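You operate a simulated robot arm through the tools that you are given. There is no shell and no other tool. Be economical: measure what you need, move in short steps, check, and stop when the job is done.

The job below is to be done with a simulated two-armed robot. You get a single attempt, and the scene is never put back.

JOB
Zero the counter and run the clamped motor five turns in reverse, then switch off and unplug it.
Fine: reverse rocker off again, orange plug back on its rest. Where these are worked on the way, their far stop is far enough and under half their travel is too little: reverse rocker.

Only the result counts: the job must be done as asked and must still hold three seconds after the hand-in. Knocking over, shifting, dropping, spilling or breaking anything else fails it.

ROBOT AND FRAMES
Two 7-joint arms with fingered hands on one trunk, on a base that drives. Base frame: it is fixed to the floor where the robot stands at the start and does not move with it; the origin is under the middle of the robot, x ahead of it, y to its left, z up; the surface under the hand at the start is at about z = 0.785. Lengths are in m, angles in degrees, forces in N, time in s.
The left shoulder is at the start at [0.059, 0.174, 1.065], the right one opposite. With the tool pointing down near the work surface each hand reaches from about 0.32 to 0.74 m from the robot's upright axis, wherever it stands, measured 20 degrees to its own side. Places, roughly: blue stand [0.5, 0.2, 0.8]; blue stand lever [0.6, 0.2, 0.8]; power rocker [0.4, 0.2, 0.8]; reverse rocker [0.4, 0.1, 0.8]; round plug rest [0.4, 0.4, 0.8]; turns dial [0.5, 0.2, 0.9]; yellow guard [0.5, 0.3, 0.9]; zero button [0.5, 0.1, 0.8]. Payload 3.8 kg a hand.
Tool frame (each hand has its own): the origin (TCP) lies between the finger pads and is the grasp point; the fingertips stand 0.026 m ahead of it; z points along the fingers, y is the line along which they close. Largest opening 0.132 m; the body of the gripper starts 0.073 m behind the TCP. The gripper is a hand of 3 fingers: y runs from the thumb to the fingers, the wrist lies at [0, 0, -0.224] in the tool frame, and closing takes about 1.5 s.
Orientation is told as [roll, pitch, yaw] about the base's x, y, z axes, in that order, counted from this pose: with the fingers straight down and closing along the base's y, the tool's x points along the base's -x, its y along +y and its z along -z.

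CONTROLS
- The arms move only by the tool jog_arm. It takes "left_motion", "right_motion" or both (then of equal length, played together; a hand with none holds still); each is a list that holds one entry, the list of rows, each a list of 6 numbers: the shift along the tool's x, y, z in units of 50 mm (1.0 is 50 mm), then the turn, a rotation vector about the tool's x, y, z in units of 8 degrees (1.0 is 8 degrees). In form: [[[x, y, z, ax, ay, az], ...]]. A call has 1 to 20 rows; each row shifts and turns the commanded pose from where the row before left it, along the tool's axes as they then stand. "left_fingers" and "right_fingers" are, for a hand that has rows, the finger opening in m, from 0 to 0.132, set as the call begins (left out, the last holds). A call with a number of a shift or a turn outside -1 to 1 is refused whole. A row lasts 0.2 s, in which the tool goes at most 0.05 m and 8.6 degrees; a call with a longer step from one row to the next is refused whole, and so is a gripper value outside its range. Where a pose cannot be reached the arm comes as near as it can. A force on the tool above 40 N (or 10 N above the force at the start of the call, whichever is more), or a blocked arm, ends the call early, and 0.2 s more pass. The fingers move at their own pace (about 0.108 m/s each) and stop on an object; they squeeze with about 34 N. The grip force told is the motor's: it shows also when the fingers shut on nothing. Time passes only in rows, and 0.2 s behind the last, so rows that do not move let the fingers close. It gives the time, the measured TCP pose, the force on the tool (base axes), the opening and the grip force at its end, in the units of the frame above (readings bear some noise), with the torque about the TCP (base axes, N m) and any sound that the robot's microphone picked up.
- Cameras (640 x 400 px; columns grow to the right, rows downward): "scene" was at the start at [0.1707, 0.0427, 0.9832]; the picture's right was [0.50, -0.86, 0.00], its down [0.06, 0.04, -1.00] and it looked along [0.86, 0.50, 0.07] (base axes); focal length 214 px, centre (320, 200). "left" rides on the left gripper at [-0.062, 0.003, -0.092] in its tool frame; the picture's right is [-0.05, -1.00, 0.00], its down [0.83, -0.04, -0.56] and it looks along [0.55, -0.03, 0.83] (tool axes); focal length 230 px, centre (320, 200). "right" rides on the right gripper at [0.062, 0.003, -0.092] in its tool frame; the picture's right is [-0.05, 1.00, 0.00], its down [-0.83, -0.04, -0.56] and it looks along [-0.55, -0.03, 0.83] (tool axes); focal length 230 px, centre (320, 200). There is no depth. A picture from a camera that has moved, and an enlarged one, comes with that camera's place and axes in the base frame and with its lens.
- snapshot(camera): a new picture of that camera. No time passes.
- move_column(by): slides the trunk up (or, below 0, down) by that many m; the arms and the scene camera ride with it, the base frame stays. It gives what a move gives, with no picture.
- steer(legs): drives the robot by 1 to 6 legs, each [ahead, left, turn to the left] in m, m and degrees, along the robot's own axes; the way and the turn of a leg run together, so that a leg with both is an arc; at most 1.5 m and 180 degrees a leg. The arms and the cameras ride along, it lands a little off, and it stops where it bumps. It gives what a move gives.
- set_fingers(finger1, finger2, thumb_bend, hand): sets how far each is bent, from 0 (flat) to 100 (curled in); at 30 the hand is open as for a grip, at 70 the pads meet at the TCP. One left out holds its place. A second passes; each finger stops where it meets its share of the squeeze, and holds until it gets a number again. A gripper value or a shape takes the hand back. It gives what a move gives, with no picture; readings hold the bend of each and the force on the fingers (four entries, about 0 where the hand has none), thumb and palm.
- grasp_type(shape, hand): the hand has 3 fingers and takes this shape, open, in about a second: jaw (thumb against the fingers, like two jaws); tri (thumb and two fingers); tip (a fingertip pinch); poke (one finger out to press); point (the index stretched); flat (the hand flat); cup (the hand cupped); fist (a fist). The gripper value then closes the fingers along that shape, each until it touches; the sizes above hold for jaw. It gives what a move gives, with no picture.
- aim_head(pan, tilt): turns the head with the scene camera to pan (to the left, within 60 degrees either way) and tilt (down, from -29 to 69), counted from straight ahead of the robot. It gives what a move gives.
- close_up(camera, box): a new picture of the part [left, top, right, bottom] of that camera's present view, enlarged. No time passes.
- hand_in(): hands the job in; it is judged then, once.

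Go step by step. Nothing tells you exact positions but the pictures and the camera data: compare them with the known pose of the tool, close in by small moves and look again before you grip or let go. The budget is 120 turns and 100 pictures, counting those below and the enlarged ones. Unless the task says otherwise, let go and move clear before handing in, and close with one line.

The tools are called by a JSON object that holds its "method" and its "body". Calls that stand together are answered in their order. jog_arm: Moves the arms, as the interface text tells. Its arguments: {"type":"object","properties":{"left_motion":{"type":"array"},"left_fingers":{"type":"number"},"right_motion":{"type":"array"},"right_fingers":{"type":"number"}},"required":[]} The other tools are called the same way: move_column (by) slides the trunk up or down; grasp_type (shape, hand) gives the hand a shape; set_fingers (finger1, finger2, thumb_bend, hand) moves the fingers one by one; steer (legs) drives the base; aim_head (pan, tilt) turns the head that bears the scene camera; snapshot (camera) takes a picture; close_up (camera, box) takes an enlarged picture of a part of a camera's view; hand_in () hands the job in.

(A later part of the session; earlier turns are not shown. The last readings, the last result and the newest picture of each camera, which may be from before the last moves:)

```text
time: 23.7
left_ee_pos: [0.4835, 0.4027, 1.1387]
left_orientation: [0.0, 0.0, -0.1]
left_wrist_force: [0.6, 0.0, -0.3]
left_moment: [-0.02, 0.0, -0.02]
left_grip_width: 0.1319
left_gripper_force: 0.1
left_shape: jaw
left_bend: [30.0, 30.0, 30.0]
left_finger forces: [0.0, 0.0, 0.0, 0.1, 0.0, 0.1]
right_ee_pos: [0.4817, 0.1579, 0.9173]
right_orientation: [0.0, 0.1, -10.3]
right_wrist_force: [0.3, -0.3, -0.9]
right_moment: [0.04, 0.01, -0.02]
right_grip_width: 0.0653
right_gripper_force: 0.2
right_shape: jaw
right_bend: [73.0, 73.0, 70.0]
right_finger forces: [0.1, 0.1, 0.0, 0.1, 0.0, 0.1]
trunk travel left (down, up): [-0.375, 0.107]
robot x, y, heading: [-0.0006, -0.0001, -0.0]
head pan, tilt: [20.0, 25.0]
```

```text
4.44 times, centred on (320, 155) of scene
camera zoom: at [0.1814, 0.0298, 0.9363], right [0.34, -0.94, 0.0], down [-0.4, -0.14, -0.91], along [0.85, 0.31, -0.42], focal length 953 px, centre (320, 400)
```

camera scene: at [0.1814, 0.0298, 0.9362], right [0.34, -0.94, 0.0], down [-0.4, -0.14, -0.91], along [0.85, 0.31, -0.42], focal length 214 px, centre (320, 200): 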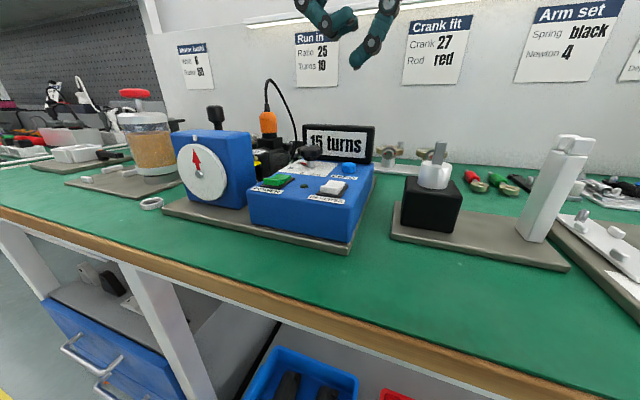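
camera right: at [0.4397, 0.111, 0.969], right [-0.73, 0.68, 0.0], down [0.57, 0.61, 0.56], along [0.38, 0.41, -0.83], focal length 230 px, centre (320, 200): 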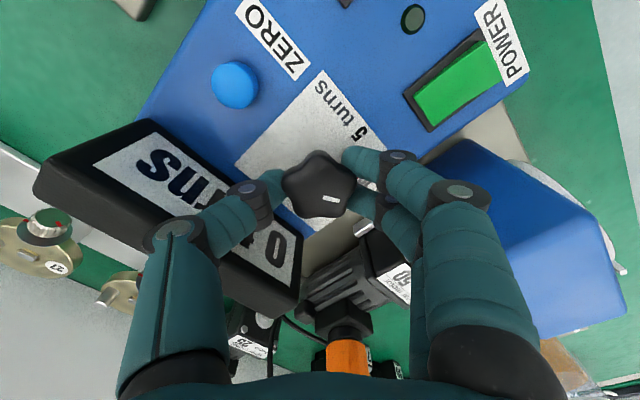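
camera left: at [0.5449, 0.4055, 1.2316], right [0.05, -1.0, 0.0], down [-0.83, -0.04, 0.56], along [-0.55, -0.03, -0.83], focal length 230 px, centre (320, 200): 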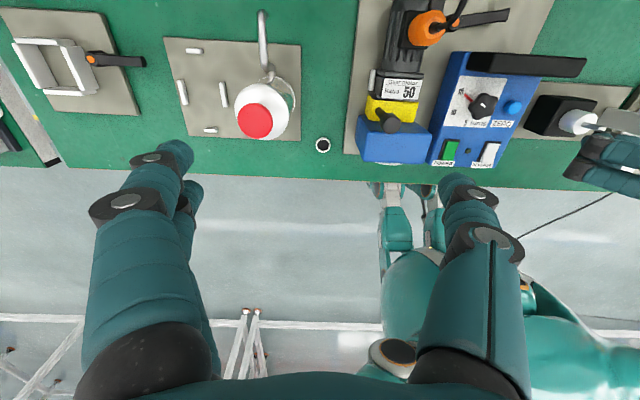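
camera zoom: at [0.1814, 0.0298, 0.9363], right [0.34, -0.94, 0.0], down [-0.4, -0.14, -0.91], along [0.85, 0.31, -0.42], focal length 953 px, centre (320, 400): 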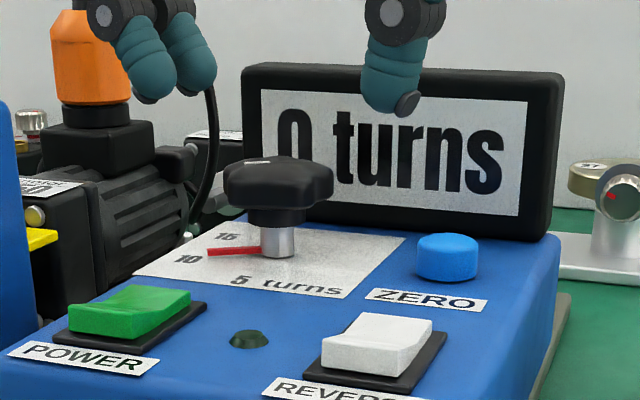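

The pointer is at roughly 96° (between 15 and 10, close to 10), with "5" at about 180°. I'll regrip at yaw −15° and turn about 75°.

{"method": "jog_arm", "body": {"right_motion": [[[0, 0, 0, 0, 0, 0.6], [0, 0, 0.41, 0, 0, 0], [0, 0, 0.41, 0, 0, 0]]]}}

{"method": "jog_arm", "body": {"right_motion": [[[0, 0, 0, 0, 0, 0], [0, 0, 0, 0, 0, 0], [0, 0, 0, 0, 0, 0], [0, 0, 0, 0, 0, 0]]], "right_fingers": 0.0}}

{"method": "jog_arm", "body": {"right_motion": [[[0, 0, 0, 0, 0, -1], [0, 0, 0, 0, 0, -1], [0, 0, 0, 0, 0, -1], [0, 0, 0, 0, 0, -1], [0, 0, 0, 0, 0, -1], [0, 0, 0, 0, 0, -1], [0, 0, 0, 0, 0, -1], [0, 0, 0, 0, 0, -1], [0, 0, 0, 0, 0, -1], [0, 0, 0, 0, 0, -0.3], [0, 0, 0, 0, 0, 0]]]}}

{"method": "close_up", "body": {"camera": "scene", "box": [260, 110, 380, 200]}}

```text
time: 24.5
left_ee_pos: [0.4838, 0.4022, 1.1392]
left_orientation: [0.0, 0.0, 0.0]
left_wrist_force: [0.4, -0.2, 0.9]
left_moment: [0.01, -0.02, 0.01]
left_grip_width: 0.1318
left_gripper_force: 0.0
left_shape: jaw
left_bend: [30.0, 30.0, 30.0]
left_finger forces: [0.0, 0.0, 0.0, 0.0, 0.0, 0.1]
right_ee_pos: [0.4823, 0.1581, 0.8756]
right_orientation: [0.1, 0.1, -15.0]
right_wrist_force: [0.1, 0.4, -0.2]
right_moment: [0.04, 0.01, -0.01]
right_grip_width: 0.0656
right_gripper_force: 0.1
right_shape: jaw
right_bend: [73.0, 73.0, 70.0]
right_finger forces: [0.0, 0.0, 0.0, 0.1, 0.1, 0.1]
trunk travel left (down, up): [-0.375, 0.107]
robot x, y, heading: [0.001, 0.001, 0.3]
head pan, tilt: [20.0, 25.0]
```

```text
time: 25.5
left_ee_pos: [0.4834, 0.4026, 1.1381]
left_orientation: [0.0, 0.1, 0.1]
left_wrist_force: [0.0, 0.3, 0.8]
left_moment: [-0.01, 0.06, -0.01]
left_grip_width: 0.132
left_gripper_force: 0.1
left_shape: jaw
left_bend: [30.0, 30.0, 30.0]
left_finger forces: [0.0, 0.0, 0.0, 0.0, 0.0, 0.1]
right_ee_pos: [0.4817, 0.1582, 0.8751]
right_orientation: [0.0, 0.0, -15.0]
right_wrist_force: [-2.6, 0.2, -6.5]
right_moment: [-0.1, 0.04, -0.03]
right_grip_width: 0.0274
right_gripper_force: 34.0
right_shape: jaw
right_bend: [73.0, 73.0, 70.0]
right_finger forces: [15.8, 15.7, 0.1, 0.1, 31.0, 0.1]
trunk travel left (down, up): [-0.375, 0.107]
robot x, y, heading: [0.0002, 0.0003, -0.1]
head pan, tilt: [20.0, 25.0]
```

```text
time: 27.9
left_ee_pos: [0.4794, 0.4005, 1.1395]
left_orientation: [0.0, -0.2, 0.0]
left_wrist_force: [-0.4, 0.4, 0.1]
left_moment: [0.04, -0.01, -0.04]
left_grip_width: 0.1316
left_gripper_force: 0.0
left_shape: jaw
left_bend: [30.0, 30.0, 30.0]
left_finger forces: [0.1, 0.0, 0.1, 0.0, 0.0, 0.0]
right_ee_pos: [0.4788, 0.1545, 0.877]
right_orientation: [-0.1, 0.0, 59.4]
right_wrist_force: [-27.9, -15.8, 4.2]
right_moment: [-0.01, -1.65, -2.19]
right_grip_width: 0.0251
right_gripper_force: 34.2
right_shape: jaw
right_bend: [73.0, 72.0, 70.0]
right_finger forces: [11.0, 20.9, 0.1, 0.0, 82.8, 0.0]
trunk travel left (down, up): [-0.375, 0.107]
robot x, y, heading: [0.0, -0.0023, -0.3]
head pan, tilt: [20.0, 25.0]
```

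```text
4.44 times, centred on (320, 155) of scene
camera zoom: at [0.1786, 0.0282, 0.937], right [0.34, -0.94, 0.0], down [-0.39, -0.14, -0.91], along [0.85, 0.31, -0.42], focal length 953 px, centre (320, 400)
```

zoom: 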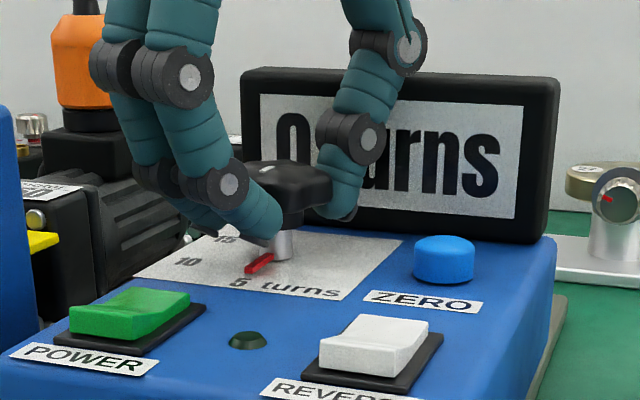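

The dial pointer now nears "5" and resistance rose (end stop or finger touching). I'll release, lift and look closely.

{"method": "jog_arm", "body": {"right_motion": [[[0, 0, 0, 0, 0, 0.4], [0, 0, 0, 0, 0, 0], [0, 0, 0, 0, 0, 0], [0, 0, -0.8, 0, 0, 0], [0, 0, -0.8, 0, 0, 0]]], "right_fingers": 0.066}}

{"method": "close_up", "body": {"camera": "scene", "box": [260, 110, 380, 200]}}

{"method": "snapshot", "body": {"camera": "right"}}

{"method": "close_up", "body": {"camera": "left", "box": [340, 0, 560, 180]}}

```text
time: 29.1
left_ee_pos: [0.4824, 0.4032, 1.1387]
left_orientation: [0.0, -0.1, 0.0]
left_wrist_force: [0.8, 0.6, 0.6]
left_moment: [-0.01, -0.03, 0.03]
left_grip_width: 0.132
left_gripper_force: 0.1
left_shape: jaw
left_bend: [30.0, 30.0, 30.0]
left_finger forces: [0.0, 0.0, 0.1, 0.0, 0.0, 0.0]
right_ee_pos: [0.484, 0.1584, 0.9575]
right_orientation: [-0.1, -0.3, 56.0]
right_wrist_force: [0.5, 0.7, 0.1]
right_moment: [-0.03, 0.0, -0.04]
right_grip_width: 0.0654
right_gripper_force: 0.2
right_shape: jaw
right_bend: [73.0, 73.0, 70.0]
right_finger forces: [0.0, 0.0, 0.1, 0.0, 0.0, 0.1]
trunk travel left (down, up): [-0.375, 0.107]
robot x, y, heading: [-0.0024, 0.0024, 0.0]
head pan, tilt: [20.0, 25.0]
```

```text
4.44 times, centred on (320, 155) of scene
camera zoom: at [0.181, 0.0298, 0.9365], right [0.34, -0.94, 0.0], down [-0.4, -0.14, -0.91], along [0.85, 0.31, -0.42], focal length 953 px, centre (320, 400)
```

zoom: 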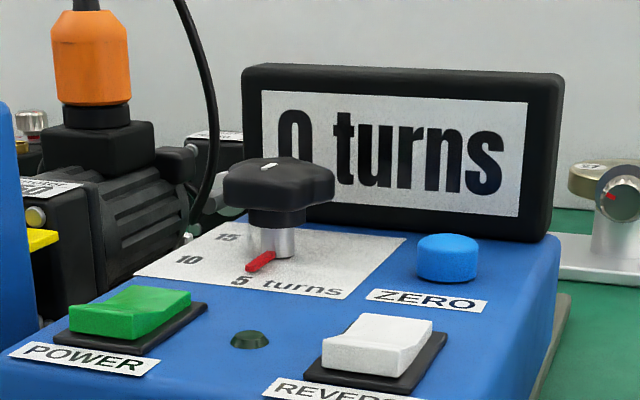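

```text
68 pictures are left
camera right: at [0.4459, 0.1077, 1.05], right [-0.8, 0.6, 0.0], down [0.5, 0.67, 0.56], along [0.34, 0.45, -0.83], focal length 230 px, centre (320, 200)
```

right: 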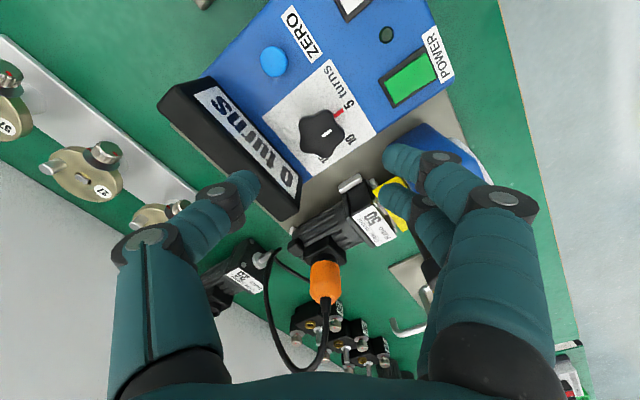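

```text
2.22 times, centred on (450, 90) of left
camera zoom: at [0.5443, 0.4055, 1.2321], right [0.05, -1.0, 0.0], down [-0.83, -0.04, 0.55], along [-0.55, -0.03, -0.83], focal length 511 px, centre (31, 444)
```

zoom: 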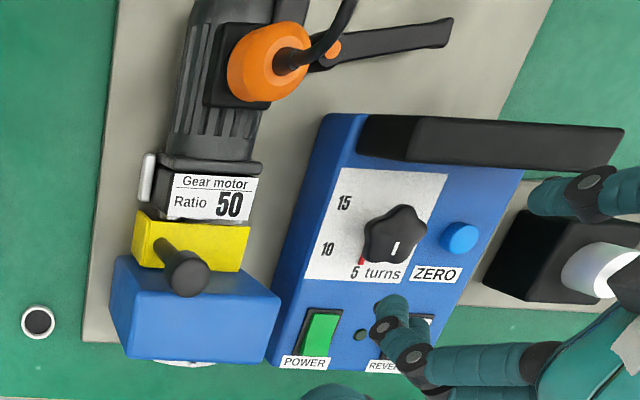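

The dial now points at 5. Before running, I'll use the left camera from the side to check the guard, and move the right hand away.

{"method": "jog_arm", "body": {"left_motion": [[[0, 0, 0, 0, 0, -1], [0, 0, 0, 0, 0, -1], [0, 0, 0, 0, 0, -1], [0, 0, 0, 0, 0, -1], [0, 0, 0, 0, 0, -1], [0, 0, 0, 0, 0, -1], [0, 0, 0, 0, 0, -1], [0, 0, 0, 0, 0, -1], [0, 0, 0, 0, 0, -1], [0, 0, 0, 0, 0, -1], [0, 0, 0, 0, 0, -1], [0, 0, 0, 0, 0, -0.25], [0, 0, 0.9, 0, 0, 0], [0, 0, 0.9, 0, 0, 0]]]}}

{"method": "snapshot", "body": {"camera": "left"}}

```text
time: 32.1
left_ee_pos: [0.4838, 0.4029, 1.0502]
left_orientation: [0.0, 0.0, 90.0]
left_wrist_force: [-0.3, -0.3, -1.2]
left_moment: [-0.01, 0.0, 0.04]
left_grip_width: 0.1318
left_gripper_force: 0.1
left_shape: jaw
left_bend: [30.0, 30.0, 30.0]
left_finger forces: [0.1, 0.1, 0.0, 0.0, 0.0, 0.0]
right_ee_pos: [0.4824, 0.1586, 0.957]
right_orientation: [0.0, 0.1, 56.3]
right_wrist_force: [0.3, 0.3, -1.0]
right_moment: [-0.01, 0.01, -0.02]
right_grip_width: 0.0656
right_gripper_force: 0.1
right_shape: jaw
right_bend: [73.0, 73.0, 70.0]
right_finger forces: [0.2, 0.0, 0.0, 0.0, 0.0, 0.0]
trunk travel left (down, up): [-0.375, 0.107]
robot x, y, heading: [-0.0032, -0.0022, 0.3]
head pan, tilt: [20.0, 25.0]
```

```text
66 pictures are left
camera left: at [0.4804, 0.4644, 1.1429], right [1.0, 0.05, 0.0], down [0.04, -0.83, 0.56], along [0.03, -0.55, -0.83], focal length 230 px, centre (320, 200)
```

left: 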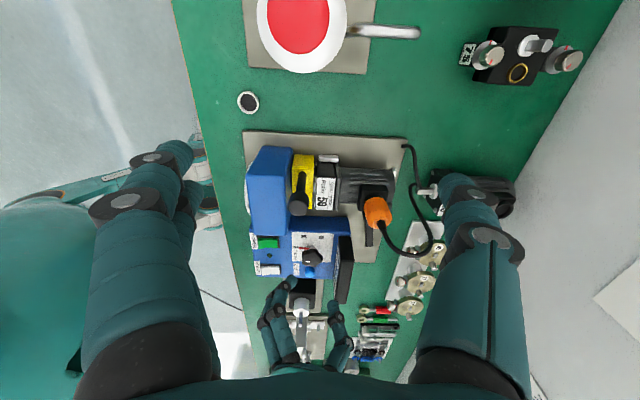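

{"method": "close_up", "body": {"camera": "left", "box": [230, 120, 450, 290]}}

```text
2.35 times, centred on (340, 205) of left
camera zoom: at [0.4804, 0.4644, 1.1429], right [1.0, 0.05, 0.0], down [0.04, -0.83, 0.56], along [0.03, -0.55, -0.83], focal length 541 px, centre (273, 188)
```

zoom: 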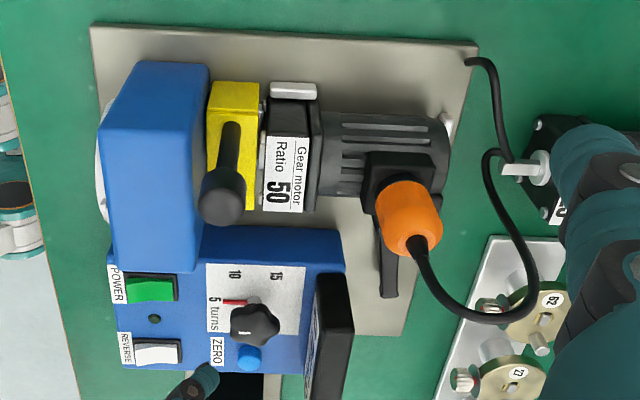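

The guard is down over the coupling and the lever, plug and cable look in order. I'll take the right hand to poke shape at yaw 90° (fist towards the robot) and hover over the near end of REVERSE.

{"method": "jog_arm", "body": {"right_motion": [[[0, 0, -0.5, 0, 0, -1], [0, 0, 0, 0, 0, -1], [0, 0, 0, 0, 0, -1], [0, 0, 0, 0, 0, -1], [0, 0, 0, 0, 0, -0.22], [0.65, 0.7, 0, 0, 0, 0], [0.65, 0.7, 0, 0, 0, 0], [0, 0.42, 0, 0, 0, 0]]]}}

{"method": "grasp_type", "body": {"hand": "right", "shape": "poke"}}

{"method": "aim_head", "body": {"pan": 20, "tilt": 32}}

{"method": "snapshot", "body": {"camera": "scene"}}

{"method": "snapshot", "body": {"camera": "right"}}

```text
time: 33.9
left_ee_pos: [0.4838, 0.4034, 1.0502]
left_orientation: [0.0, -0.1, 90.0]
left_wrist_force: [-0.5, 0.3, -0.3]
left_moment: [-0.04, 0.0, -0.02]
left_grip_width: 0.1322
left_gripper_force: 0.1
left_shape: jaw
left_bend: [30.0, 30.0, 30.0]
left_finger forces: [0.0, 0.1, 0.1, 0.1, 0.0, 0.0]
right_ee_pos: [0.3884, 0.0914, 0.9817]
right_orientation: [0.0, 0.0, 90.0]
right_wrist_force: [0.1, 0.4, 0.1]
right_moment: [0.03, -0.01, 0.01]
right_grip_width: 0.0656
right_gripper_force: 0.1
right_shape: jaw
right_bend: [73.0, 73.0, 70.0]
right_finger forces: [0.1, 0.0, 0.1, 0.0, 0.0, 0.1]
trunk travel left (down, up): [-0.375, 0.107]
robot x, y, heading: [-0.0018, 0.0044, -0.1]
head pan, tilt: [20.0, 25.0]
```

```text
time: 34.8
left_ee_pos: [0.4835, 0.4025, 1.05]
left_orientation: [-0.1, 0.0, 89.9]
left_wrist_force: [-0.2, 0.4, -0.5]
left_moment: [0.0, -0.02, -0.01]
left_grip_width: 0.132
left_gripper_force: 0.1
left_shape: jaw
left_bend: [30.0, 30.0, 30.0]
left_finger forces: [0.0, 0.0, 0.0, 0.0, 0.1, 0.1]
right_ee_pos: [0.3893, 0.0907, 0.9816]
right_orientation: [0.0, 0.0, 89.9]
right_wrist_force: [0.2, 0.4, -0.1]
right_moment: [-0.06, 0.06, 0.05]
right_grip_width: 0.0
right_gripper_force: 0.1
right_shape: poke
right_bend: [100.0, 100.0, 45.0]
right_finger forces: [0.0, 0.0, 0.1, 0.1, 0.1, 0.1]
trunk travel left (down, up): [-0.375, 0.107]
robot x, y, heading: [-0.0033, -0.0042, -0.0]
head pan, tilt: [20.0, 25.0]
```

```text
time: 35.4
left_ee_pos: [0.4837, 0.4029, 1.0506]
left_orientation: [0.0, 0.0, 90.0]
left_wrist_force: [-0.5, 0.3, -0.3]
left_moment: [0.0, -0.01, -0.03]
left_grip_width: 0.1318
left_gripper_force: 0.2
left_shape: jaw
left_bend: [30.0, 30.0, 30.0]
left_finger forces: [0.0, 0.0, 0.1, 0.0, 0.0, 0.0]
right_ee_pos: [0.3887, 0.0915, 0.9804]
right_orientation: [0.0, 0.1, 89.9]
right_wrist_force: [-0.2, 0.6, -0.2]
right_moment: [0.02, 0.03, -0.01]
right_grip_width: 0.0
right_gripper_force: 0.0
right_shape: poke
right_bend: [100.0, 100.0, 45.0]
right_finger forces: [0.0, 0.1, 0.0, 0.0, 0.0, 0.1]
trunk travel left (down, up): [-0.375, 0.107]
robot x, y, heading: [0.0023, -0.0026, -0.0]
head pan, tilt: [20.0, 32.0]
```

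```text
64 pictures are left
camera scene: at [0.179, 0.0289, 0.9253], right [0.34, -0.94, 0.0], down [-0.5, -0.18, -0.85], along [0.8, 0.29, -0.53], focal length 214 px, centre (320, 200)
```

scene: 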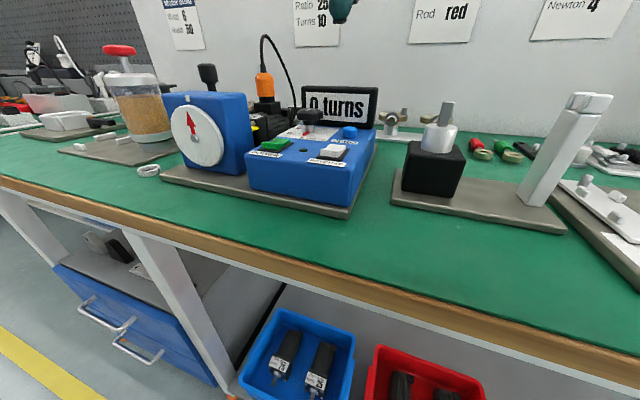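

```text
63 pictures are left
camera right: at [0.3859, 0.0283, 1.0737], right [-1.0, 0.05, 0.0], down [0.04, 0.83, 0.56], along [0.03, 0.56, -0.83], focal length 230 px, centre (320, 200)
```

right: 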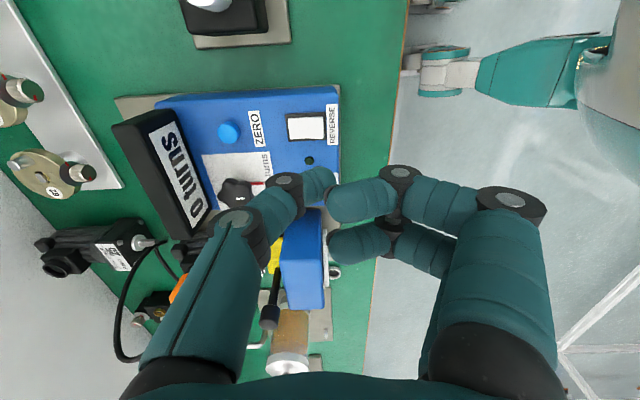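

Hand is placed right over REVERSE's near end. Lowering and pressing in small steps.

{"method": "jog_arm", "body": {"right_motion": [[[-0.04, -0.04, 1, 0, 0, 0], [0, 0, 0.95, 0, 0, 0], [0, 0, 0.1, 0, 0, 0], [0, 0, 0.1, 0, 0, 0], [0, 0, 0.1, 0, 0, 0]]]}}

{"method": "close_up", "body": {"camera": "scene", "box": [230, 80, 400, 200]}}

```text
time: 36.6
left_ee_pos: [0.4822, 0.4022, 1.0523]
left_orientation: [-0.1, 0.1, 90.0]
left_wrist_force: [0.9, 0.3, -0.1]
left_moment: [-0.03, 0.01, 0.01]
left_grip_width: 0.1321
left_gripper_force: 0.2
left_shape: jaw
left_bend: [30.0, 30.0, 30.0]
left_finger forces: [0.0, 0.0, 0.0, 0.0, 0.1, 0.0]
right_ee_pos: [0.3928, 0.0923, 0.8714]
right_orientation: [-0.5, -0.4, 89.9]
right_wrist_force: [6.1, 0.1, 29.8]
right_moment: [-0.07, -0.01, 0.02]
right_grip_width: 0.0003
right_gripper_force: 0.1
right_shape: poke
right_bend: [100.0, 100.0, 46.0]
right_finger forces: [0.0, 0.1, 0.0, 0.0, 29.2, 0.1]
trunk travel left (down, up): [-0.375, 0.107]
robot x, y, heading: [-0.0008, 0.0002, -0.1]
head pan, tilt: [20.0, 32.0]
```

```text
3.33 times, centred on (315, 140) of scene
camera zoom: at [0.1783, 0.0284, 0.9259], right [0.34, -0.94, 0.0], down [-0.5, -0.18, -0.85], along [0.8, 0.29, -0.53], focal length 715 px, centre (337, 400)
```

zoom: 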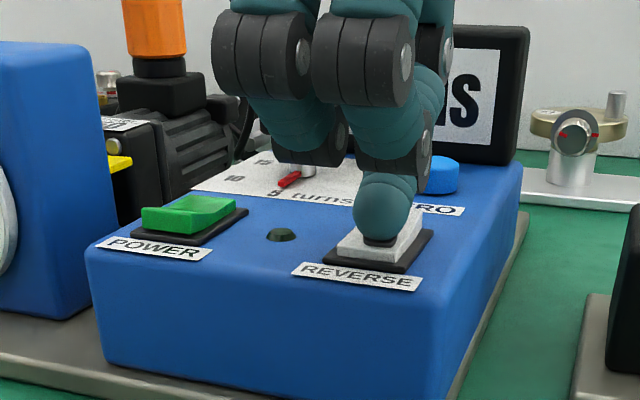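

No click was heard and 30 N built up. I'll lift and compare the rocker's tilt with before.

{"method": "jog_arm", "body": {"right_motion": [[[0, 0, -0.8, 0, 0, 0], [0, 0.6, -0.8, 0, 0, 0], [0, 0.6, -0.5, 0, 0, 0]]]}}

{"method": "close_up", "body": {"camera": "scene", "box": [250, 120, 370, 200]}}

{"method": "close_up", "body": {"camera": "right", "box": [180, 60, 360, 180]}}

```text
time: 37.4
left_ee_pos: [0.4836, 0.4032, 1.0496]
left_orientation: [0.0, 0.1, 90.0]
left_wrist_force: [-0.4, -0.6, -0.1]
left_moment: [0.0, -0.01, -0.02]
left_grip_width: 0.132
left_gripper_force: 0.2
left_shape: jaw
left_bend: [30.0, 30.0, 30.0]
left_finger forces: [0.0, 0.1, 0.0, 0.0, 0.1, 0.0]
right_ee_pos: [0.3286, 0.0919, 0.9715]
right_orientation: [0.0, 0.0, 90.0]
right_wrist_force: [0.2, -0.4, -0.5]
right_moment: [-0.01, -0.01, 0.0]
right_grip_width: 0.0003
right_gripper_force: 0.1
right_shape: poke
right_bend: [100.0, 100.0, 45.0]
right_finger forces: [0.1, 0.0, 0.1, 0.0, 0.0, 0.0]
trunk travel left (down, up): [-0.375, 0.107]
robot x, y, heading: [0.0043, 0.0001, -0.1]
head pan, tilt: [20.0, 32.0]
```

```text
5.00 times, centred on (310, 160) of scene
camera zoom: at [0.1787, 0.029, 0.9252], right [0.34, -0.94, 0.0], down [-0.5, -0.18, -0.85], along [0.8, 0.29, -0.53], focal length 1072 px, centre (370, 400)
```

zoom: 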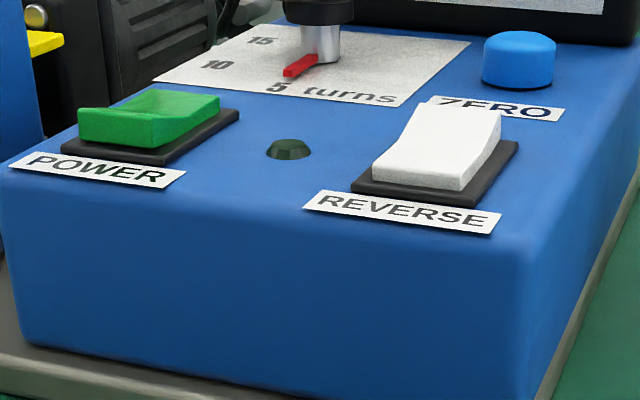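

```text
3.33 times, centred on (270, 120) of right
camera zoom: at [0.3257, 0.0291, 1.0647], right [-1.0, 0.05, 0.0], down [0.04, 0.83, 0.55], along [0.03, 0.55, -0.83], focal length 767 px, centre (487, 467)
```

zoom: 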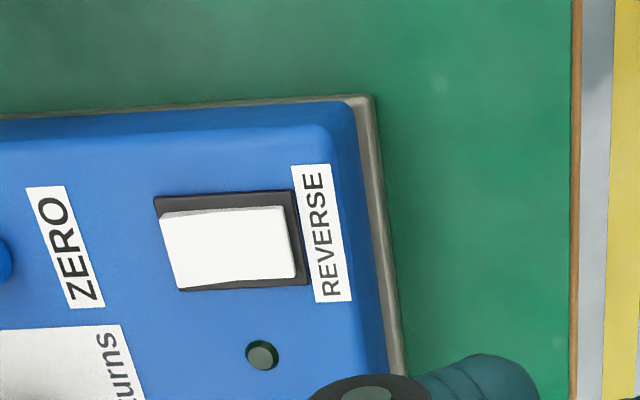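

REVERSE has flipped (far end now raised). Now I'll hover over the near end of POWER.

{"method": "jog_arm", "body": {"right_motion": [[[-0.73, -0.63, 0, 0, 0, 0], [-0.73, -0.64, 0, 0, 0, 0], [0, 0, 0.7, 0, 0, 0], [0, 0, 0.7, 0, 0, 0], [0, 0, 0, 0, 0, 0]]]}}

{"method": "close_up", "body": {"camera": "scene", "box": [200, 80, 390, 200]}}

{"method": "snapshot", "body": {"camera": "right"}}

```text
time: 38.6
left_ee_pos: [0.4842, 0.4019, 1.0517]
left_orientation: [-0.1, 0.0, 90.1]
left_wrist_force: [-0.2, -0.4, 0.6]
left_moment: [-0.02, 0.0, -0.02]
left_grip_width: 0.1324
left_gripper_force: 0.1
left_shape: jaw
left_bend: [30.0, 30.0, 30.0]
left_finger forces: [0.0, 0.0, 0.0, 0.0, 0.0, 0.0]
right_ee_pos: [0.3956, 0.1668, 0.9038]
right_orientation: [0.1, 0.0, 90.0]
right_wrist_force: [1.4, -0.2, -1.2]
right_moment: [0.01, 0.02, -0.02]
right_grip_width: 0.0003
right_gripper_force: 0.0
right_shape: poke
right_bend: [100.0, 100.0, 45.0]
right_finger forces: [0.1, 0.0, 0.0, 0.0, 0.0, 0.0]
trunk travel left (down, up): [-0.375, 0.107]
robot x, y, heading: [0.0011, 0.0011, -0.2]
head pan, tilt: [20.0, 32.0]
```

```text
3.33 times, centred on (295, 140) of scene
camera zoom: at [0.1789, 0.0288, 0.9253], right [0.34, -0.94, 0.0], down [-0.5, -0.18, -0.85], along [0.8, 0.29, -0.53], focal length 715 px, centre (403, 400)
```

zoom: 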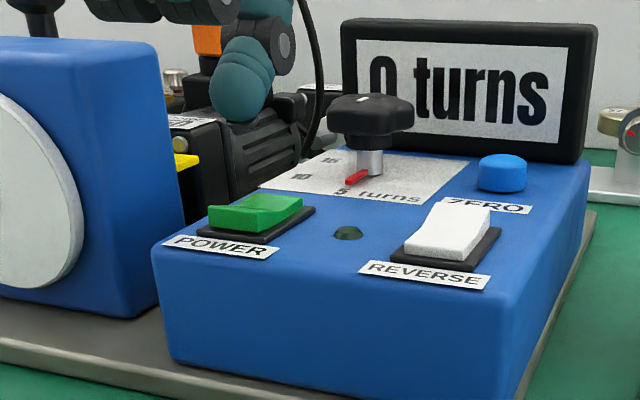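

```text
58 pictures are left
camera right: at [0.3915, 0.1039, 0.9961], right [-1.0, 0.05, 0.0], down [0.04, 0.83, 0.56], along [0.03, 0.56, -0.83], focal length 230 px, centre (320, 200)
```

right: 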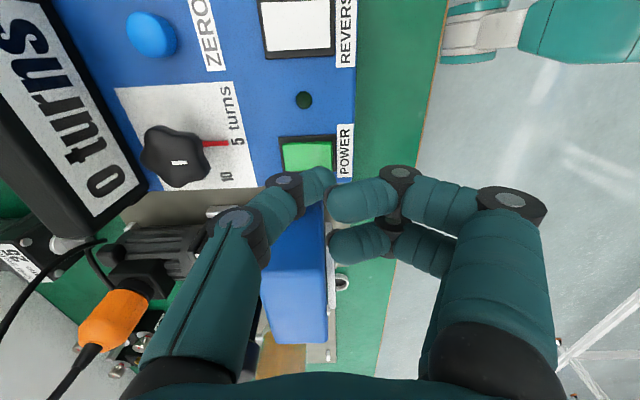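

Dial sits exactly on 5 and the tip is over POWER's near half. Pressing it on now, then lifting slightly.

{"method": "jog_arm", "body": {"right_motion": [[[0, 0.07, 0.3, 0, 0, 0], [0, 0, 0.14, 0, 0, 0], [0, 0, 0.1, 0, 0, 0], [0, 0, 0.1, 0, 0, 0], [0, 0, -0.6, 0, 0, 0]]]}}

{"method": "close_up", "body": {"camera": "scene", "box": [170, 60, 390, 200]}}

```text
time: 39.8
left_ee_pos: [0.4841, 0.4033, 1.0514]
left_orientation: [0.0, 0.0, 90.0]
left_wrist_force: [-0.4, 0.4, 0.1]
left_moment: [0.0, 0.04, 0.02]
left_grip_width: 0.1317
left_gripper_force: 0.0
left_shape: jaw
left_bend: [30.0, 30.0, 30.0]
left_finger forces: [0.0, 0.0, 0.0, 0.0, 0.0, 0.0]
right_ee_pos: [0.3919, 0.1685, 0.9023]
right_orientation: [0.1, -0.1, 90.0]
right_wrist_force: [0.5, 0.3, 0.6]
right_moment: [-0.01, -0.02, 0.0]
right_grip_width: 0.0001
right_gripper_force: 0.1
right_shape: poke
right_bend: [100.0, 100.0, 45.0]
right_finger forces: [0.0, 0.1, 0.1, 0.1, 0.0, 0.0]
trunk travel left (down, up): [-0.375, 0.107]
robot x, y, heading: [0.0011, 0.005, -0.1]
head pan, tilt: [20.0, 32.0]
```

```text
2.86 times, centred on (280, 130) of scene
camera zoom: at [0.1788, 0.029, 0.9252], right [0.34, -0.94, 0.0], down [-0.5, -0.18, -0.85], along [0.8, 0.29, -0.53], focal length 613 px, centre (434, 400)
```

zoom: 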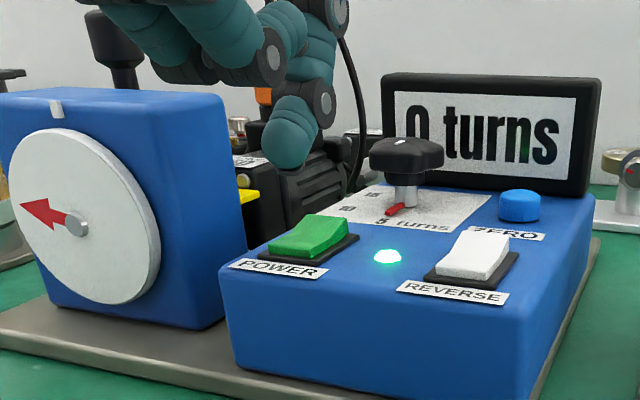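

The lamp is on and the output arrow is turning backwards. I'll wait in place over the rocker's far end while it runs.

{"method": "jog_arm", "body": {"right_motion": [[[0, -0.5, 0, 0, 0, 0], [0, 0, 0, 0, 0, 0], [0, 0, 0, 0, 0, 0], [0, 0, 0, 0, 0, 0]]]}}

{"method": "close_up", "body": {"camera": "scene", "box": [170, 60, 390, 200]}}

```text
time: 40.8
left_ee_pos: [0.4831, 0.4036, 1.0501]
left_orientation: [0.0, 0.0, 90.0]
left_wrist_force: [-0.3, -0.8, 0.0]
left_moment: [-0.03, 0.0, 0.02]
left_grip_width: 0.1319
left_gripper_force: 0.1
left_shape: jaw
left_bend: [30.0, 30.0, 30.0]
left_finger forces: [0.0, 0.0, 0.0, 0.0, 0.0, 0.1]
right_ee_pos: [0.4171, 0.1679, 0.902]
right_orientation: [0.0, 0.0, 90.1]
right_wrist_force: [-1.2, 0.0, 0.0]
right_moment: [0.01, 0.0, 0.0]
right_grip_width: 0.0
right_gripper_force: 0.2
right_shape: poke
right_bend: [100.0, 100.0, 45.0]
right_finger forces: [0.1, 0.0, 0.0, 0.0, 0.0, 0.0]
trunk travel left (down, up): [-0.375, 0.107]
robot x, y, heading: [0.0009, -0.0003, 0.2]
head pan, tilt: [20.0, 32.0]
```

```text
2.86 times, centred on (280, 130) of scene
camera zoom: at [0.1789, 0.0289, 0.9252], right [0.34, -0.94, 0.0], down [-0.5, -0.18, -0.85], along [0.8, 0.29, -0.53], focal length 613 px, centre (434, 400)
```

zoom: 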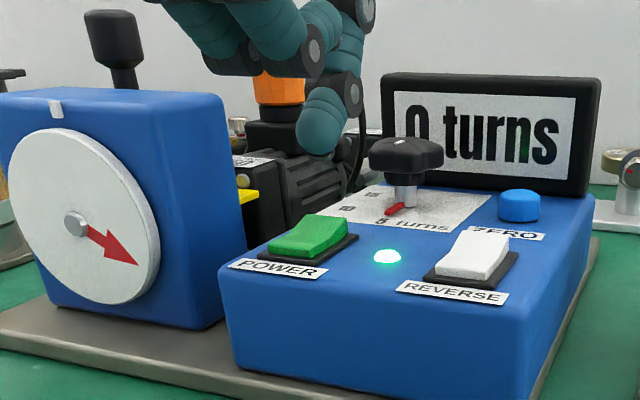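

About 0.4 turn per second, so five turns take around 12 s. Waiting about 7 s and checking.

{"method": "jog_arm", "body": {"right_motion": [[[0, 0, 0, 0, 0, 0], [0, 0, 0, 0, 0, 0], [0, 0, 0, 0, 0, 0], [0, 0, 0, 0, 0, 0], [0, 0, 0, 0, 0, 0], [0, 0, 0, 0, 0, 0], [0, 0, 0, 0, 0, 0], [0, 0, 0, 0, 0, 0], [0, 0, 0, 0, 0, 0], [0, 0, 0, 0, 0, 0], [0, 0, 0, 0, 0, 0], [0, 0, 0, 0, 0, 0], [0, 0, 0, 0, 0, 0], [0, 0, 0, 0, 0, 0], [0, 0, 0, 0, 0, 0], [0, 0, 0, 0, 0, 0], [0, 0, 0, 0, 0, 0], [0, 0, 0, 0, 0, 0], [0, 0, 0, 0, 0, 0], [0, 0, 0, 0, 0, 0]]]}}

{"method": "close_up", "body": {"camera": "scene", "box": [170, 60, 390, 200]}}

```text
time: 45.0
left_ee_pos: [0.4843, 0.405, 1.0511]
left_orientation: [0.0, 0.1, 90.0]
left_wrist_force: [-0.6, 0.1, 0.3]
left_moment: [0.02, 0.02, 0.01]
left_grip_width: 0.1319
left_gripper_force: 0.1
left_shape: jaw
left_bend: [30.0, 30.0, 30.0]
left_finger forces: [0.0, 0.1, 0.0, 0.1, 0.0, 0.1]
right_ee_pos: [0.4169, 0.1687, 0.9009]
right_orientation: [0.1, 0.0, 90.0]
right_wrist_force: [-0.6, -0.3, 0.0]
right_moment: [0.02, -0.04, 0.01]
right_grip_width: 0.0001
right_gripper_force: 0.0
right_shape: poke
right_bend: [100.0, 100.0, 45.0]
right_finger forces: [0.0, 0.1, 0.0, 0.0, 0.0, 0.1]
trunk travel left (down, up): [-0.375, 0.107]
robot x, y, heading: [-0.0034, 0.0038, 0.0]
head pan, tilt: [20.0, 32.0]
```

```text
2.86 times, centred on (280, 130) of scene
camera zoom: at [0.179, 0.0289, 0.9252], right [0.34, -0.94, 0.0], down [-0.5, -0.18, -0.85], along [0.8, 0.29, -0.53], focal length 613 px, centre (434, 400)
```

zoom: 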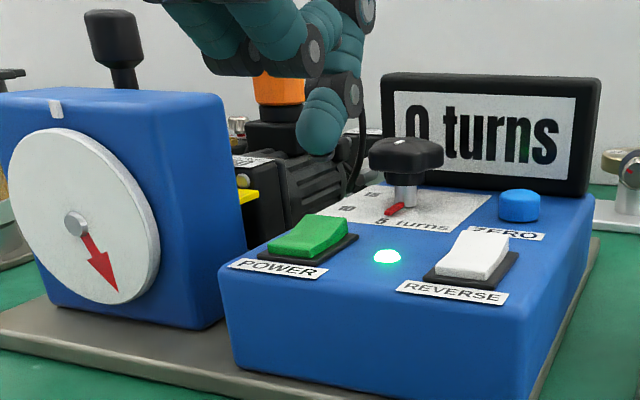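

Roughly 2.5 turns done by eye at 45.0 s. Waiting 4.2 s more and checking.

{"method": "jog_arm", "body": {"right_motion": [[[0, 0, 0, 0, 0, 0], [0, 0, 0, 0, 0, 0], [0, 0, 0, 0, 0, 0], [0, 0, 0, 0, 0, 0], [0, 0, 0, 0, 0, 0], [0, 0, 0, 0, 0, 0], [0, 0, 0, 0, 0, 0], [0, 0, 0, 0, 0, 0], [0, 0, 0, 0, 0, 0], [0, 0, 0, 0, 0, 0], [0, 0, 0, 0, 0, 0], [0, 0, 0, 0, 0, 0], [0, 0, 0, 0, 0, 0], [0, 0, 0, 0, 0, 0], [0, 0, 0, 0, 0, 0], [0, 0, 0, 0, 0, 0], [0, 0, 0, 0, 0, 0], [0, 0, 0, 0, 0, 0], [0, 0, 0, 0, 0, 0], [0, 0, 0, 0, 0, 0]]]}}

{"method": "close_up", "body": {"camera": "scene", "box": [170, 60, 390, 200]}}

```text
time: 49.2
left_ee_pos: [0.4835, 0.4036, 1.0494]
left_orientation: [0.0, 0.0, 90.1]
left_wrist_force: [-0.2, -0.7, -0.4]
left_moment: [0.0, -0.05, 0.01]
left_grip_width: 0.1319
left_gripper_force: 0.0
left_shape: jaw
left_bend: [30.0, 30.0, 30.0]
left_finger forces: [0.0, 0.0, 0.1, 0.0, 0.0, 0.1]
right_ee_pos: [0.4169, 0.1684, 0.9015]
right_orientation: [0.0, -0.1, 90.0]
right_wrist_force: [0.0, -0.1, -0.5]
right_moment: [-0.03, 0.0, 0.01]
right_grip_width: 0.0
right_gripper_force: 0.1
right_shape: poke
right_bend: [100.0, 100.0, 45.0]
right_finger forces: [0.0, 0.0, 0.0, 0.0, 0.1, 0.0]
trunk travel left (down, up): [-0.375, 0.107]
robot x, y, heading: [0.0022, -0.0021, -0.0]
head pan, tilt: [20.0, 32.0]
```

```text
2.86 times, centred on (280, 130) of scene
camera zoom: at [0.179, 0.0289, 0.9252], right [0.34, -0.94, 0.0], down [-0.5, -0.18, -0.85], along [0.8, 0.29, -0.53], focal length 613 px, centre (434, 400)
```

zoom: 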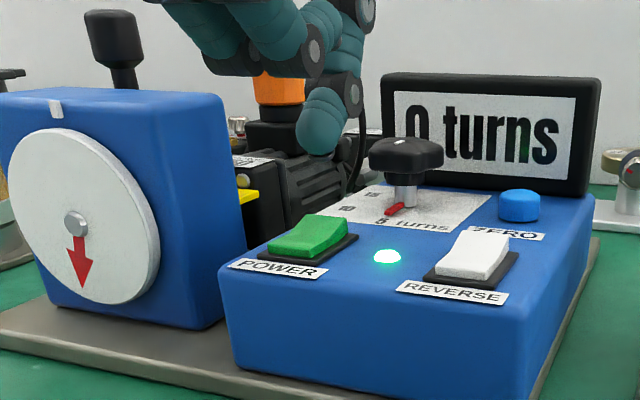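

About 4.5 turns now. I'll lower the tip close to POWER's far end and check around the 5-turn moment.

{"method": "jog_arm", "body": {"right_motion": [[[0, 0, 0.1, 0, 0, 0], [0, 0, 0.1, 0, 0, 0], [0, 0, 0.1, 0, 0, 0], [0, 0, 0, 0, 0, 0], [0, 0, 0, 0, 0, 0]]]}}

{"method": "close_up", "body": {"camera": "scene", "box": [170, 60, 390, 200]}}

```text
time: 50.4
left_ee_pos: [0.4831, 0.4038, 1.0512]
left_orientation: [0.0, 0.0, 90.0]
left_wrist_force: [0.3, 0.7, -0.2]
left_moment: [-0.03, 0.0, 0.03]
left_grip_width: 0.1317
left_gripper_force: 0.0
left_shape: jaw
left_bend: [30.0, 30.0, 30.0]
left_finger forces: [0.0, 0.0, 0.1, 0.0, 0.1, 0.0]
right_ee_pos: [0.4165, 0.1675, 0.8861]
right_orientation: [0.0, 0.0, 89.9]
right_wrist_force: [0.6, 0.6, 0.9]
right_moment: [-0.02, 0.01, -0.05]
right_grip_width: 0.0002
right_gripper_force: 0.1
right_shape: poke
right_bend: [100.0, 100.0, 45.0]
right_finger forces: [0.0, 0.1, 0.0, 0.0, 0.1, 0.0]
trunk travel left (down, up): [-0.375, 0.107]
robot x, y, heading: [-0.0004, 0.0008, 0.2]
head pan, tilt: [20.0, 32.0]
```

```text
2.86 times, centred on (280, 130) of scene
camera zoom: at [0.179, 0.0289, 0.9252], right [0.34, -0.94, 0.0], down [-0.5, -0.18, -0.85], along [0.8, 0.29, -0.53], focal length 613 px, centre (434, 400)
```

zoom: 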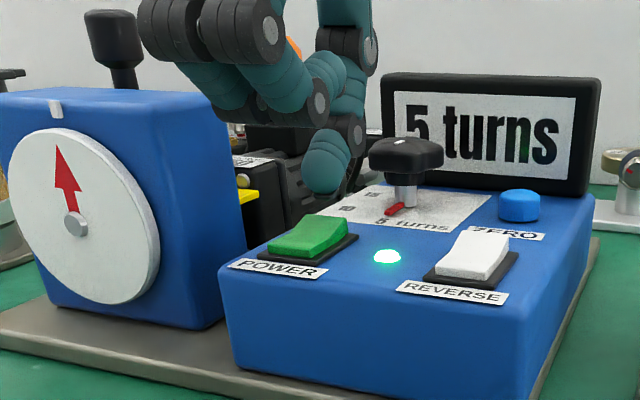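

The display reads 5 turns with the arrow back at the top. Pressing POWER's far end to switch off now.

{"method": "jog_arm", "body": {"right_motion": [[[0, 0, 0.12, 0, 0, 0], [0, 0, 0.1, 0, 0, 0], [0, 0, 0.1, 0, 0, 0], [0, 0, -0.6, 0, 0, 0], [0, 0, -0.8, 0, 0, 0]]]}}

{"method": "close_up", "body": {"camera": "scene", "box": [170, 60, 390, 200]}}

```text
time: 51.6
left_ee_pos: [0.4844, 0.4023, 1.0499]
left_orientation: [0.0, 0.0, 90.0]
left_wrist_force: [-0.3, -0.1, -0.5]
left_moment: [0.04, 0.02, 0.05]
left_grip_width: 0.1318
left_gripper_force: 0.0
left_shape: jaw
left_bend: [30.0, 30.0, 30.0]
left_finger forces: [0.0, 0.0, 0.0, 0.0, 0.0, 0.0]
right_ee_pos: [0.4152, 0.1676, 0.9418]
right_orientation: [0.1, 0.1, 89.9]
right_wrist_force: [0.1, -0.4, 0.5]
right_moment: [0.02, 0.0, 0.06]
right_grip_width: 0.0
right_gripper_force: 0.1
right_shape: poke
right_bend: [100.0, 100.0, 45.0]
right_finger forces: [0.1, 0.1, 0.1, 0.1, 0.1, 0.1]
trunk travel left (down, up): [-0.375, 0.107]
robot x, y, heading: [-0.0015, -0.0014, 0.0]
head pan, tilt: [20.0, 32.0]
```

```text
2.86 times, centred on (280, 130) of scene
camera zoom: at [0.1787, 0.0289, 0.9253], right [0.34, -0.94, 0.0], down [-0.5, -0.18, -0.85], along [0.8, 0.29, -0.53], focal length 613 px, centre (434, 400)
```

zoom: 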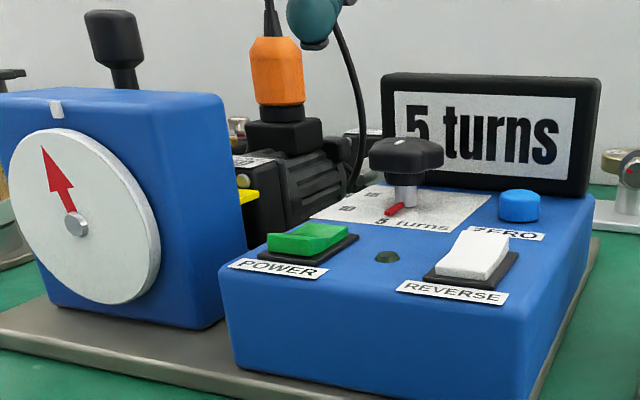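

Power is off with the counter at 5. Now pressing REVERSE's far end to set it off again.

{"method": "jog_arm", "body": {"right_motion": [[[0.75, -0.02, 0, 0, 0, 0], [0.75, -0.02, 0, 0, 0, 0], [0, 0, 0.6, 0, 0, 0], [0, 0, 0.5, 0, 0, 0], [0, 0, 0.15, 0, 0, 0], [0, 0, 0.1, 0, 0, 0], [0, 0, 0.1, 0, 0, 0]]]}}

{"method": "jog_arm", "body": {"right_motion": [[[0, 0, -0.7, 0, 0, 0], [0, 0, -0.8, 0, 0, 0], [0, 0, -0.8, 0, 0, 0]]]}}

{"method": "close_up", "body": {"camera": "scene", "box": [170, 60, 390, 200]}}

```text
time: 53.2
left_ee_pos: [0.4829, 0.4028, 1.0525]
left_orientation: [-0.1, 0.1, 90.0]
left_wrist_force: [0.2, 0.2, -0.9]
left_moment: [-0.01, -0.03, -0.01]
left_grip_width: 0.1319
left_gripper_force: 0.1
left_shape: jaw
left_bend: [30.0, 30.0, 30.0]
left_finger forces: [0.0, 0.0, 0.1, 0.1, 0.0, 0.1]
right_ee_pos: [0.4208, 0.0916, 0.8729]
right_orientation: [-0.4, -0.3, 89.9]
right_wrist_force: [9.1, -4.1, 33.2]
right_moment: [-0.14, -0.09, 0.0]
right_grip_width: 0.0
right_gripper_force: 0.0
right_shape: poke
right_bend: [100.0, 100.0, 46.0]
right_finger forces: [0.0, 0.1, 0.0, 0.0, 33.4, 0.0]
trunk travel left (down, up): [-0.375, 0.107]
robot x, y, heading: [-0.0008, -0.0018, -0.1]
head pan, tilt: [20.0, 32.0]
```

```text
time: 54.0
left_ee_pos: [0.484, 0.4027, 1.0506]
left_orientation: [0.0, 0.1, 90.0]
left_wrist_force: [0.2, -0.2, -0.4]
left_moment: [-0.02, -0.05, 0.03]
left_grip_width: 0.132
left_gripper_force: 0.0
left_shape: jaw
left_bend: [30.0, 30.0, 30.0]
left_finger forces: [0.0, 0.1, 0.1, 0.1, 0.0, 0.0]
right_ee_pos: [0.4186, 0.0912, 0.9841]
right_orientation: [0.0, -0.1, 90.0]
right_wrist_force: [0.2, 0.2, 0.5]
right_moment: [0.0, -0.02, 0.03]
right_grip_width: 0.0
right_gripper_force: 0.0
right_shape: poke
right_bend: [100.0, 100.0, 45.0]
right_finger forces: [0.1, 0.0, 0.0, 0.0, 0.1, 0.0]
trunk travel left (down, up): [-0.375, 0.107]
robot x, y, heading: [0.0003, -0.0008, 0.1]
head pan, tilt: [20.0, 32.0]
```

```text
2.86 times, centred on (280, 130) of scene
camera zoom: at [0.1787, 0.029, 0.9252], right [0.34, -0.94, 0.0], down [-0.5, -0.18, -0.85], along [0.8, 0.29, -0.53], focal length 613 px, centre (434, 400)
```

zoom: 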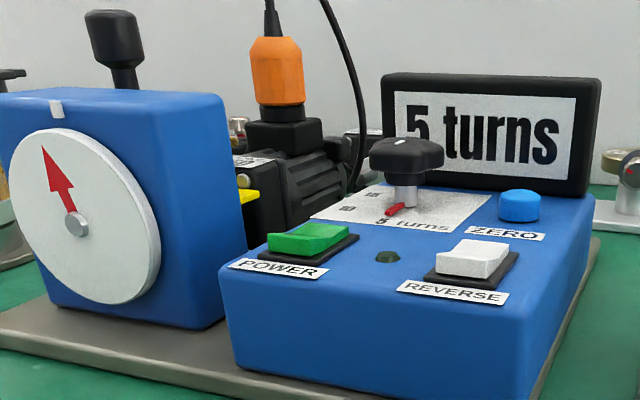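

REVERSE is off again and the counter holds 5. Next is the plug at about [0.566, 0.281, 0.896]; I'll clear the right hand and set the left hand to a 50° slanted approach at yaw −45°, so the cable stays clear of the palm.

{"method": "jog_arm", "body": {"right_motion": [[[0, 0, -1, 0, 0, 0], [1, 0, 0, 0, 0, 0], [1, 0, 0, 0, 0, 0], [1, 0, 0, 0, 0, 0], [1, 0, 0, 0, 0, 0], [0, 0, 0, 0, 0, 0], [0, 0, 0, 0, 0, 0], [0, 0, 0, 0, 0, 0], [0, 0, 0, 0, 0, 0], [0, 0, 0, 0, 0, 0], [0, 0, 0, 0, 0, 0], [0, 0, 0, 0, 0, 0], [0, 0, 0, 0, 0, 0], [0, 0, 0, 0, 0, 0], [0, 0, 0, 0, 0, 0], [0, 0, 0, 0, 0, 0], [0, 0, 0, 0, 0, 0], [0, 0, 0, 0, 0, 0]]], "left_motion": [[[0, 0, -1, 0, 0, 1], [0, 0, 0, 0, 0, 1], [0, 0, 0, 0, 0, 1], [0, 0, 0, 0, 0, 1], [0, 0, 0, 0, 0, 1], [0, 0, 0, 0, 0, 1], [0, 0, 0, 0, 0, 1], [0, 0, 0, 0, 0, 1], [0, 0, 0, 0, 0, 1], [0, 0, 0, 0, 0, 1], [0, 0, 0, 0, 0, 1], [0, 0, 0, 0, 0, 1], [0, 0, 0, 0, 0, 1], [0, 0, 0, 0, 0, 1], [0, 0, 0, 0, 0, 1], [0, 0, 0, 0, 0, 1], [0, 0, 0, 0, 0, 0.87], [0, 0, 0, 0, 0, 0]]]}}

{"method": "jog_arm", "body": {"left_motion": [[[0, 0, 0, 0, -1, 0], [0, 0, 0, 0, -1, 0], [0, 0, 0, 0, -1, 0], [0, 0, 0, 0, -1, 0], [0, 0, 0, 0, -1, 0], [0, 0, 0, 0, -1, 0], [0, 0, 0, 0, -0.25, 0], [0, 0, 0, 0, 0, 0]]], "left_fingers": 0.09}}

{"method": "snapshot", "body": {"camera": "left"}}

{"method": "snapshot", "body": {"camera": "scene"}}

```text
time: 57.8
left_ee_pos: [0.4836, 0.4026, 1.0991]
left_orientation: [0.0, -0.1, -45.1]
left_wrist_force: [-1.0, -0.1, -1.0]
left_moment: [-0.01, 0.04, 0.02]
left_grip_width: 0.1317
left_gripper_force: 0.1
left_shape: jaw
left_bend: [30.0, 30.0, 30.0]
left_finger forces: [0.1, 0.1, 0.0, 0.0, 0.0, 0.0]
right_ee_pos: [0.4181, -0.1109, 1.0311]
right_orientation: [0.0, 0.1, 90.1]
right_wrist_force: [-0.3, 0.4, 0.0]
right_moment: [0.0, -0.01, 0.01]
right_grip_width: 0.0
right_gripper_force: 0.0
right_shape: poke
right_bend: [100.0, 100.0, 45.0]
right_finger forces: [0.0, 0.0, 0.0, 0.1, 0.0, 0.0]
trunk travel left (down, up): [-0.375, 0.107]
robot x, y, heading: [0.0028, -0.0022, 0.1]
head pan, tilt: [20.0, 32.0]
```

```text
time: 59.6
left_ee_pos: [0.4832, 0.4028, 1.098]
left_orientation: [-0.1, -50.0, -45.0]
left_wrist_force: [0.5, -0.8, 0.1]
left_moment: [-0.01, 0.02, -0.01]
left_grip_width: 0.0903
left_gripper_force: 0.1
left_shape: jaw
left_bend: [68.0, 68.0, 65.0]
left_finger forces: [0.0, 0.0, 0.0, 0.1, 0.1, 0.0]
right_ee_pos: [0.419, -0.1104, 1.0315]
right_orientation: [-0.1, 0.0, 90.0]
right_wrist_force: [-0.2, -0.2, 0.9]
right_moment: [-0.01, -0.01, 0.0]
right_grip_width: 0.0001
right_gripper_force: 0.0
right_shape: poke
right_bend: [100.0, 100.0, 45.0]
right_finger forces: [0.0, 0.0, 0.0, 0.0, 0.0, 0.0]
trunk travel left (down, up): [-0.375, 0.107]
robot x, y, heading: [0.0011, -0.0004, 0.0]
head pan, tilt: [20.0, 32.0]
```

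```text
50 pictures are left
camera left: at [0.463, 0.4265, 1.2056], right [-0.68, -0.73, 0.04], down [-0.71, 0.65, -0.28], along [0.18, -0.22, -0.96], focal length 230 px, centre (320, 200)
```

left: 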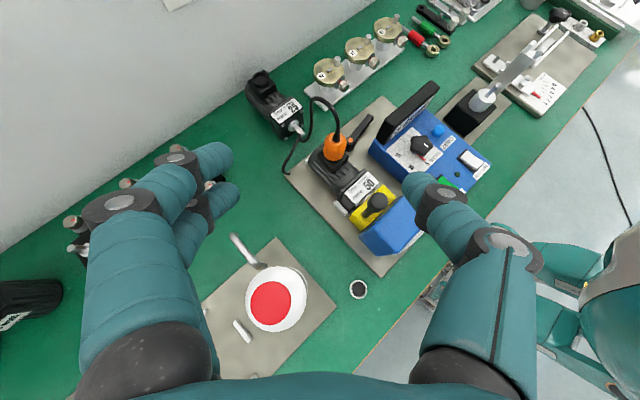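

```text
49 pictures are left
camera scene: at [0.179, 0.029, 0.9252], right [0.34, -0.94, 0.0], down [-0.5, -0.18, -0.85], along [0.8, 0.29, -0.53], focal length 214 px, centre (320, 200)
```

scene: 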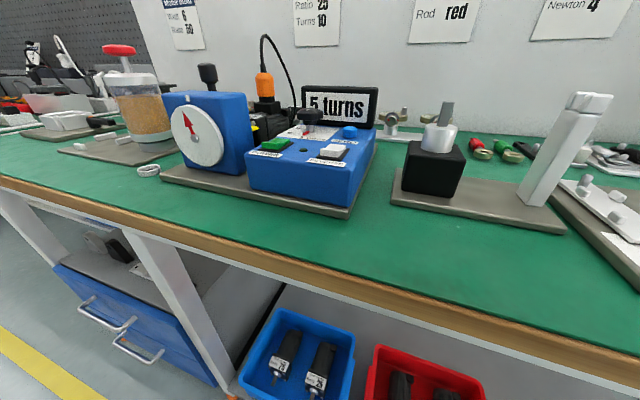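

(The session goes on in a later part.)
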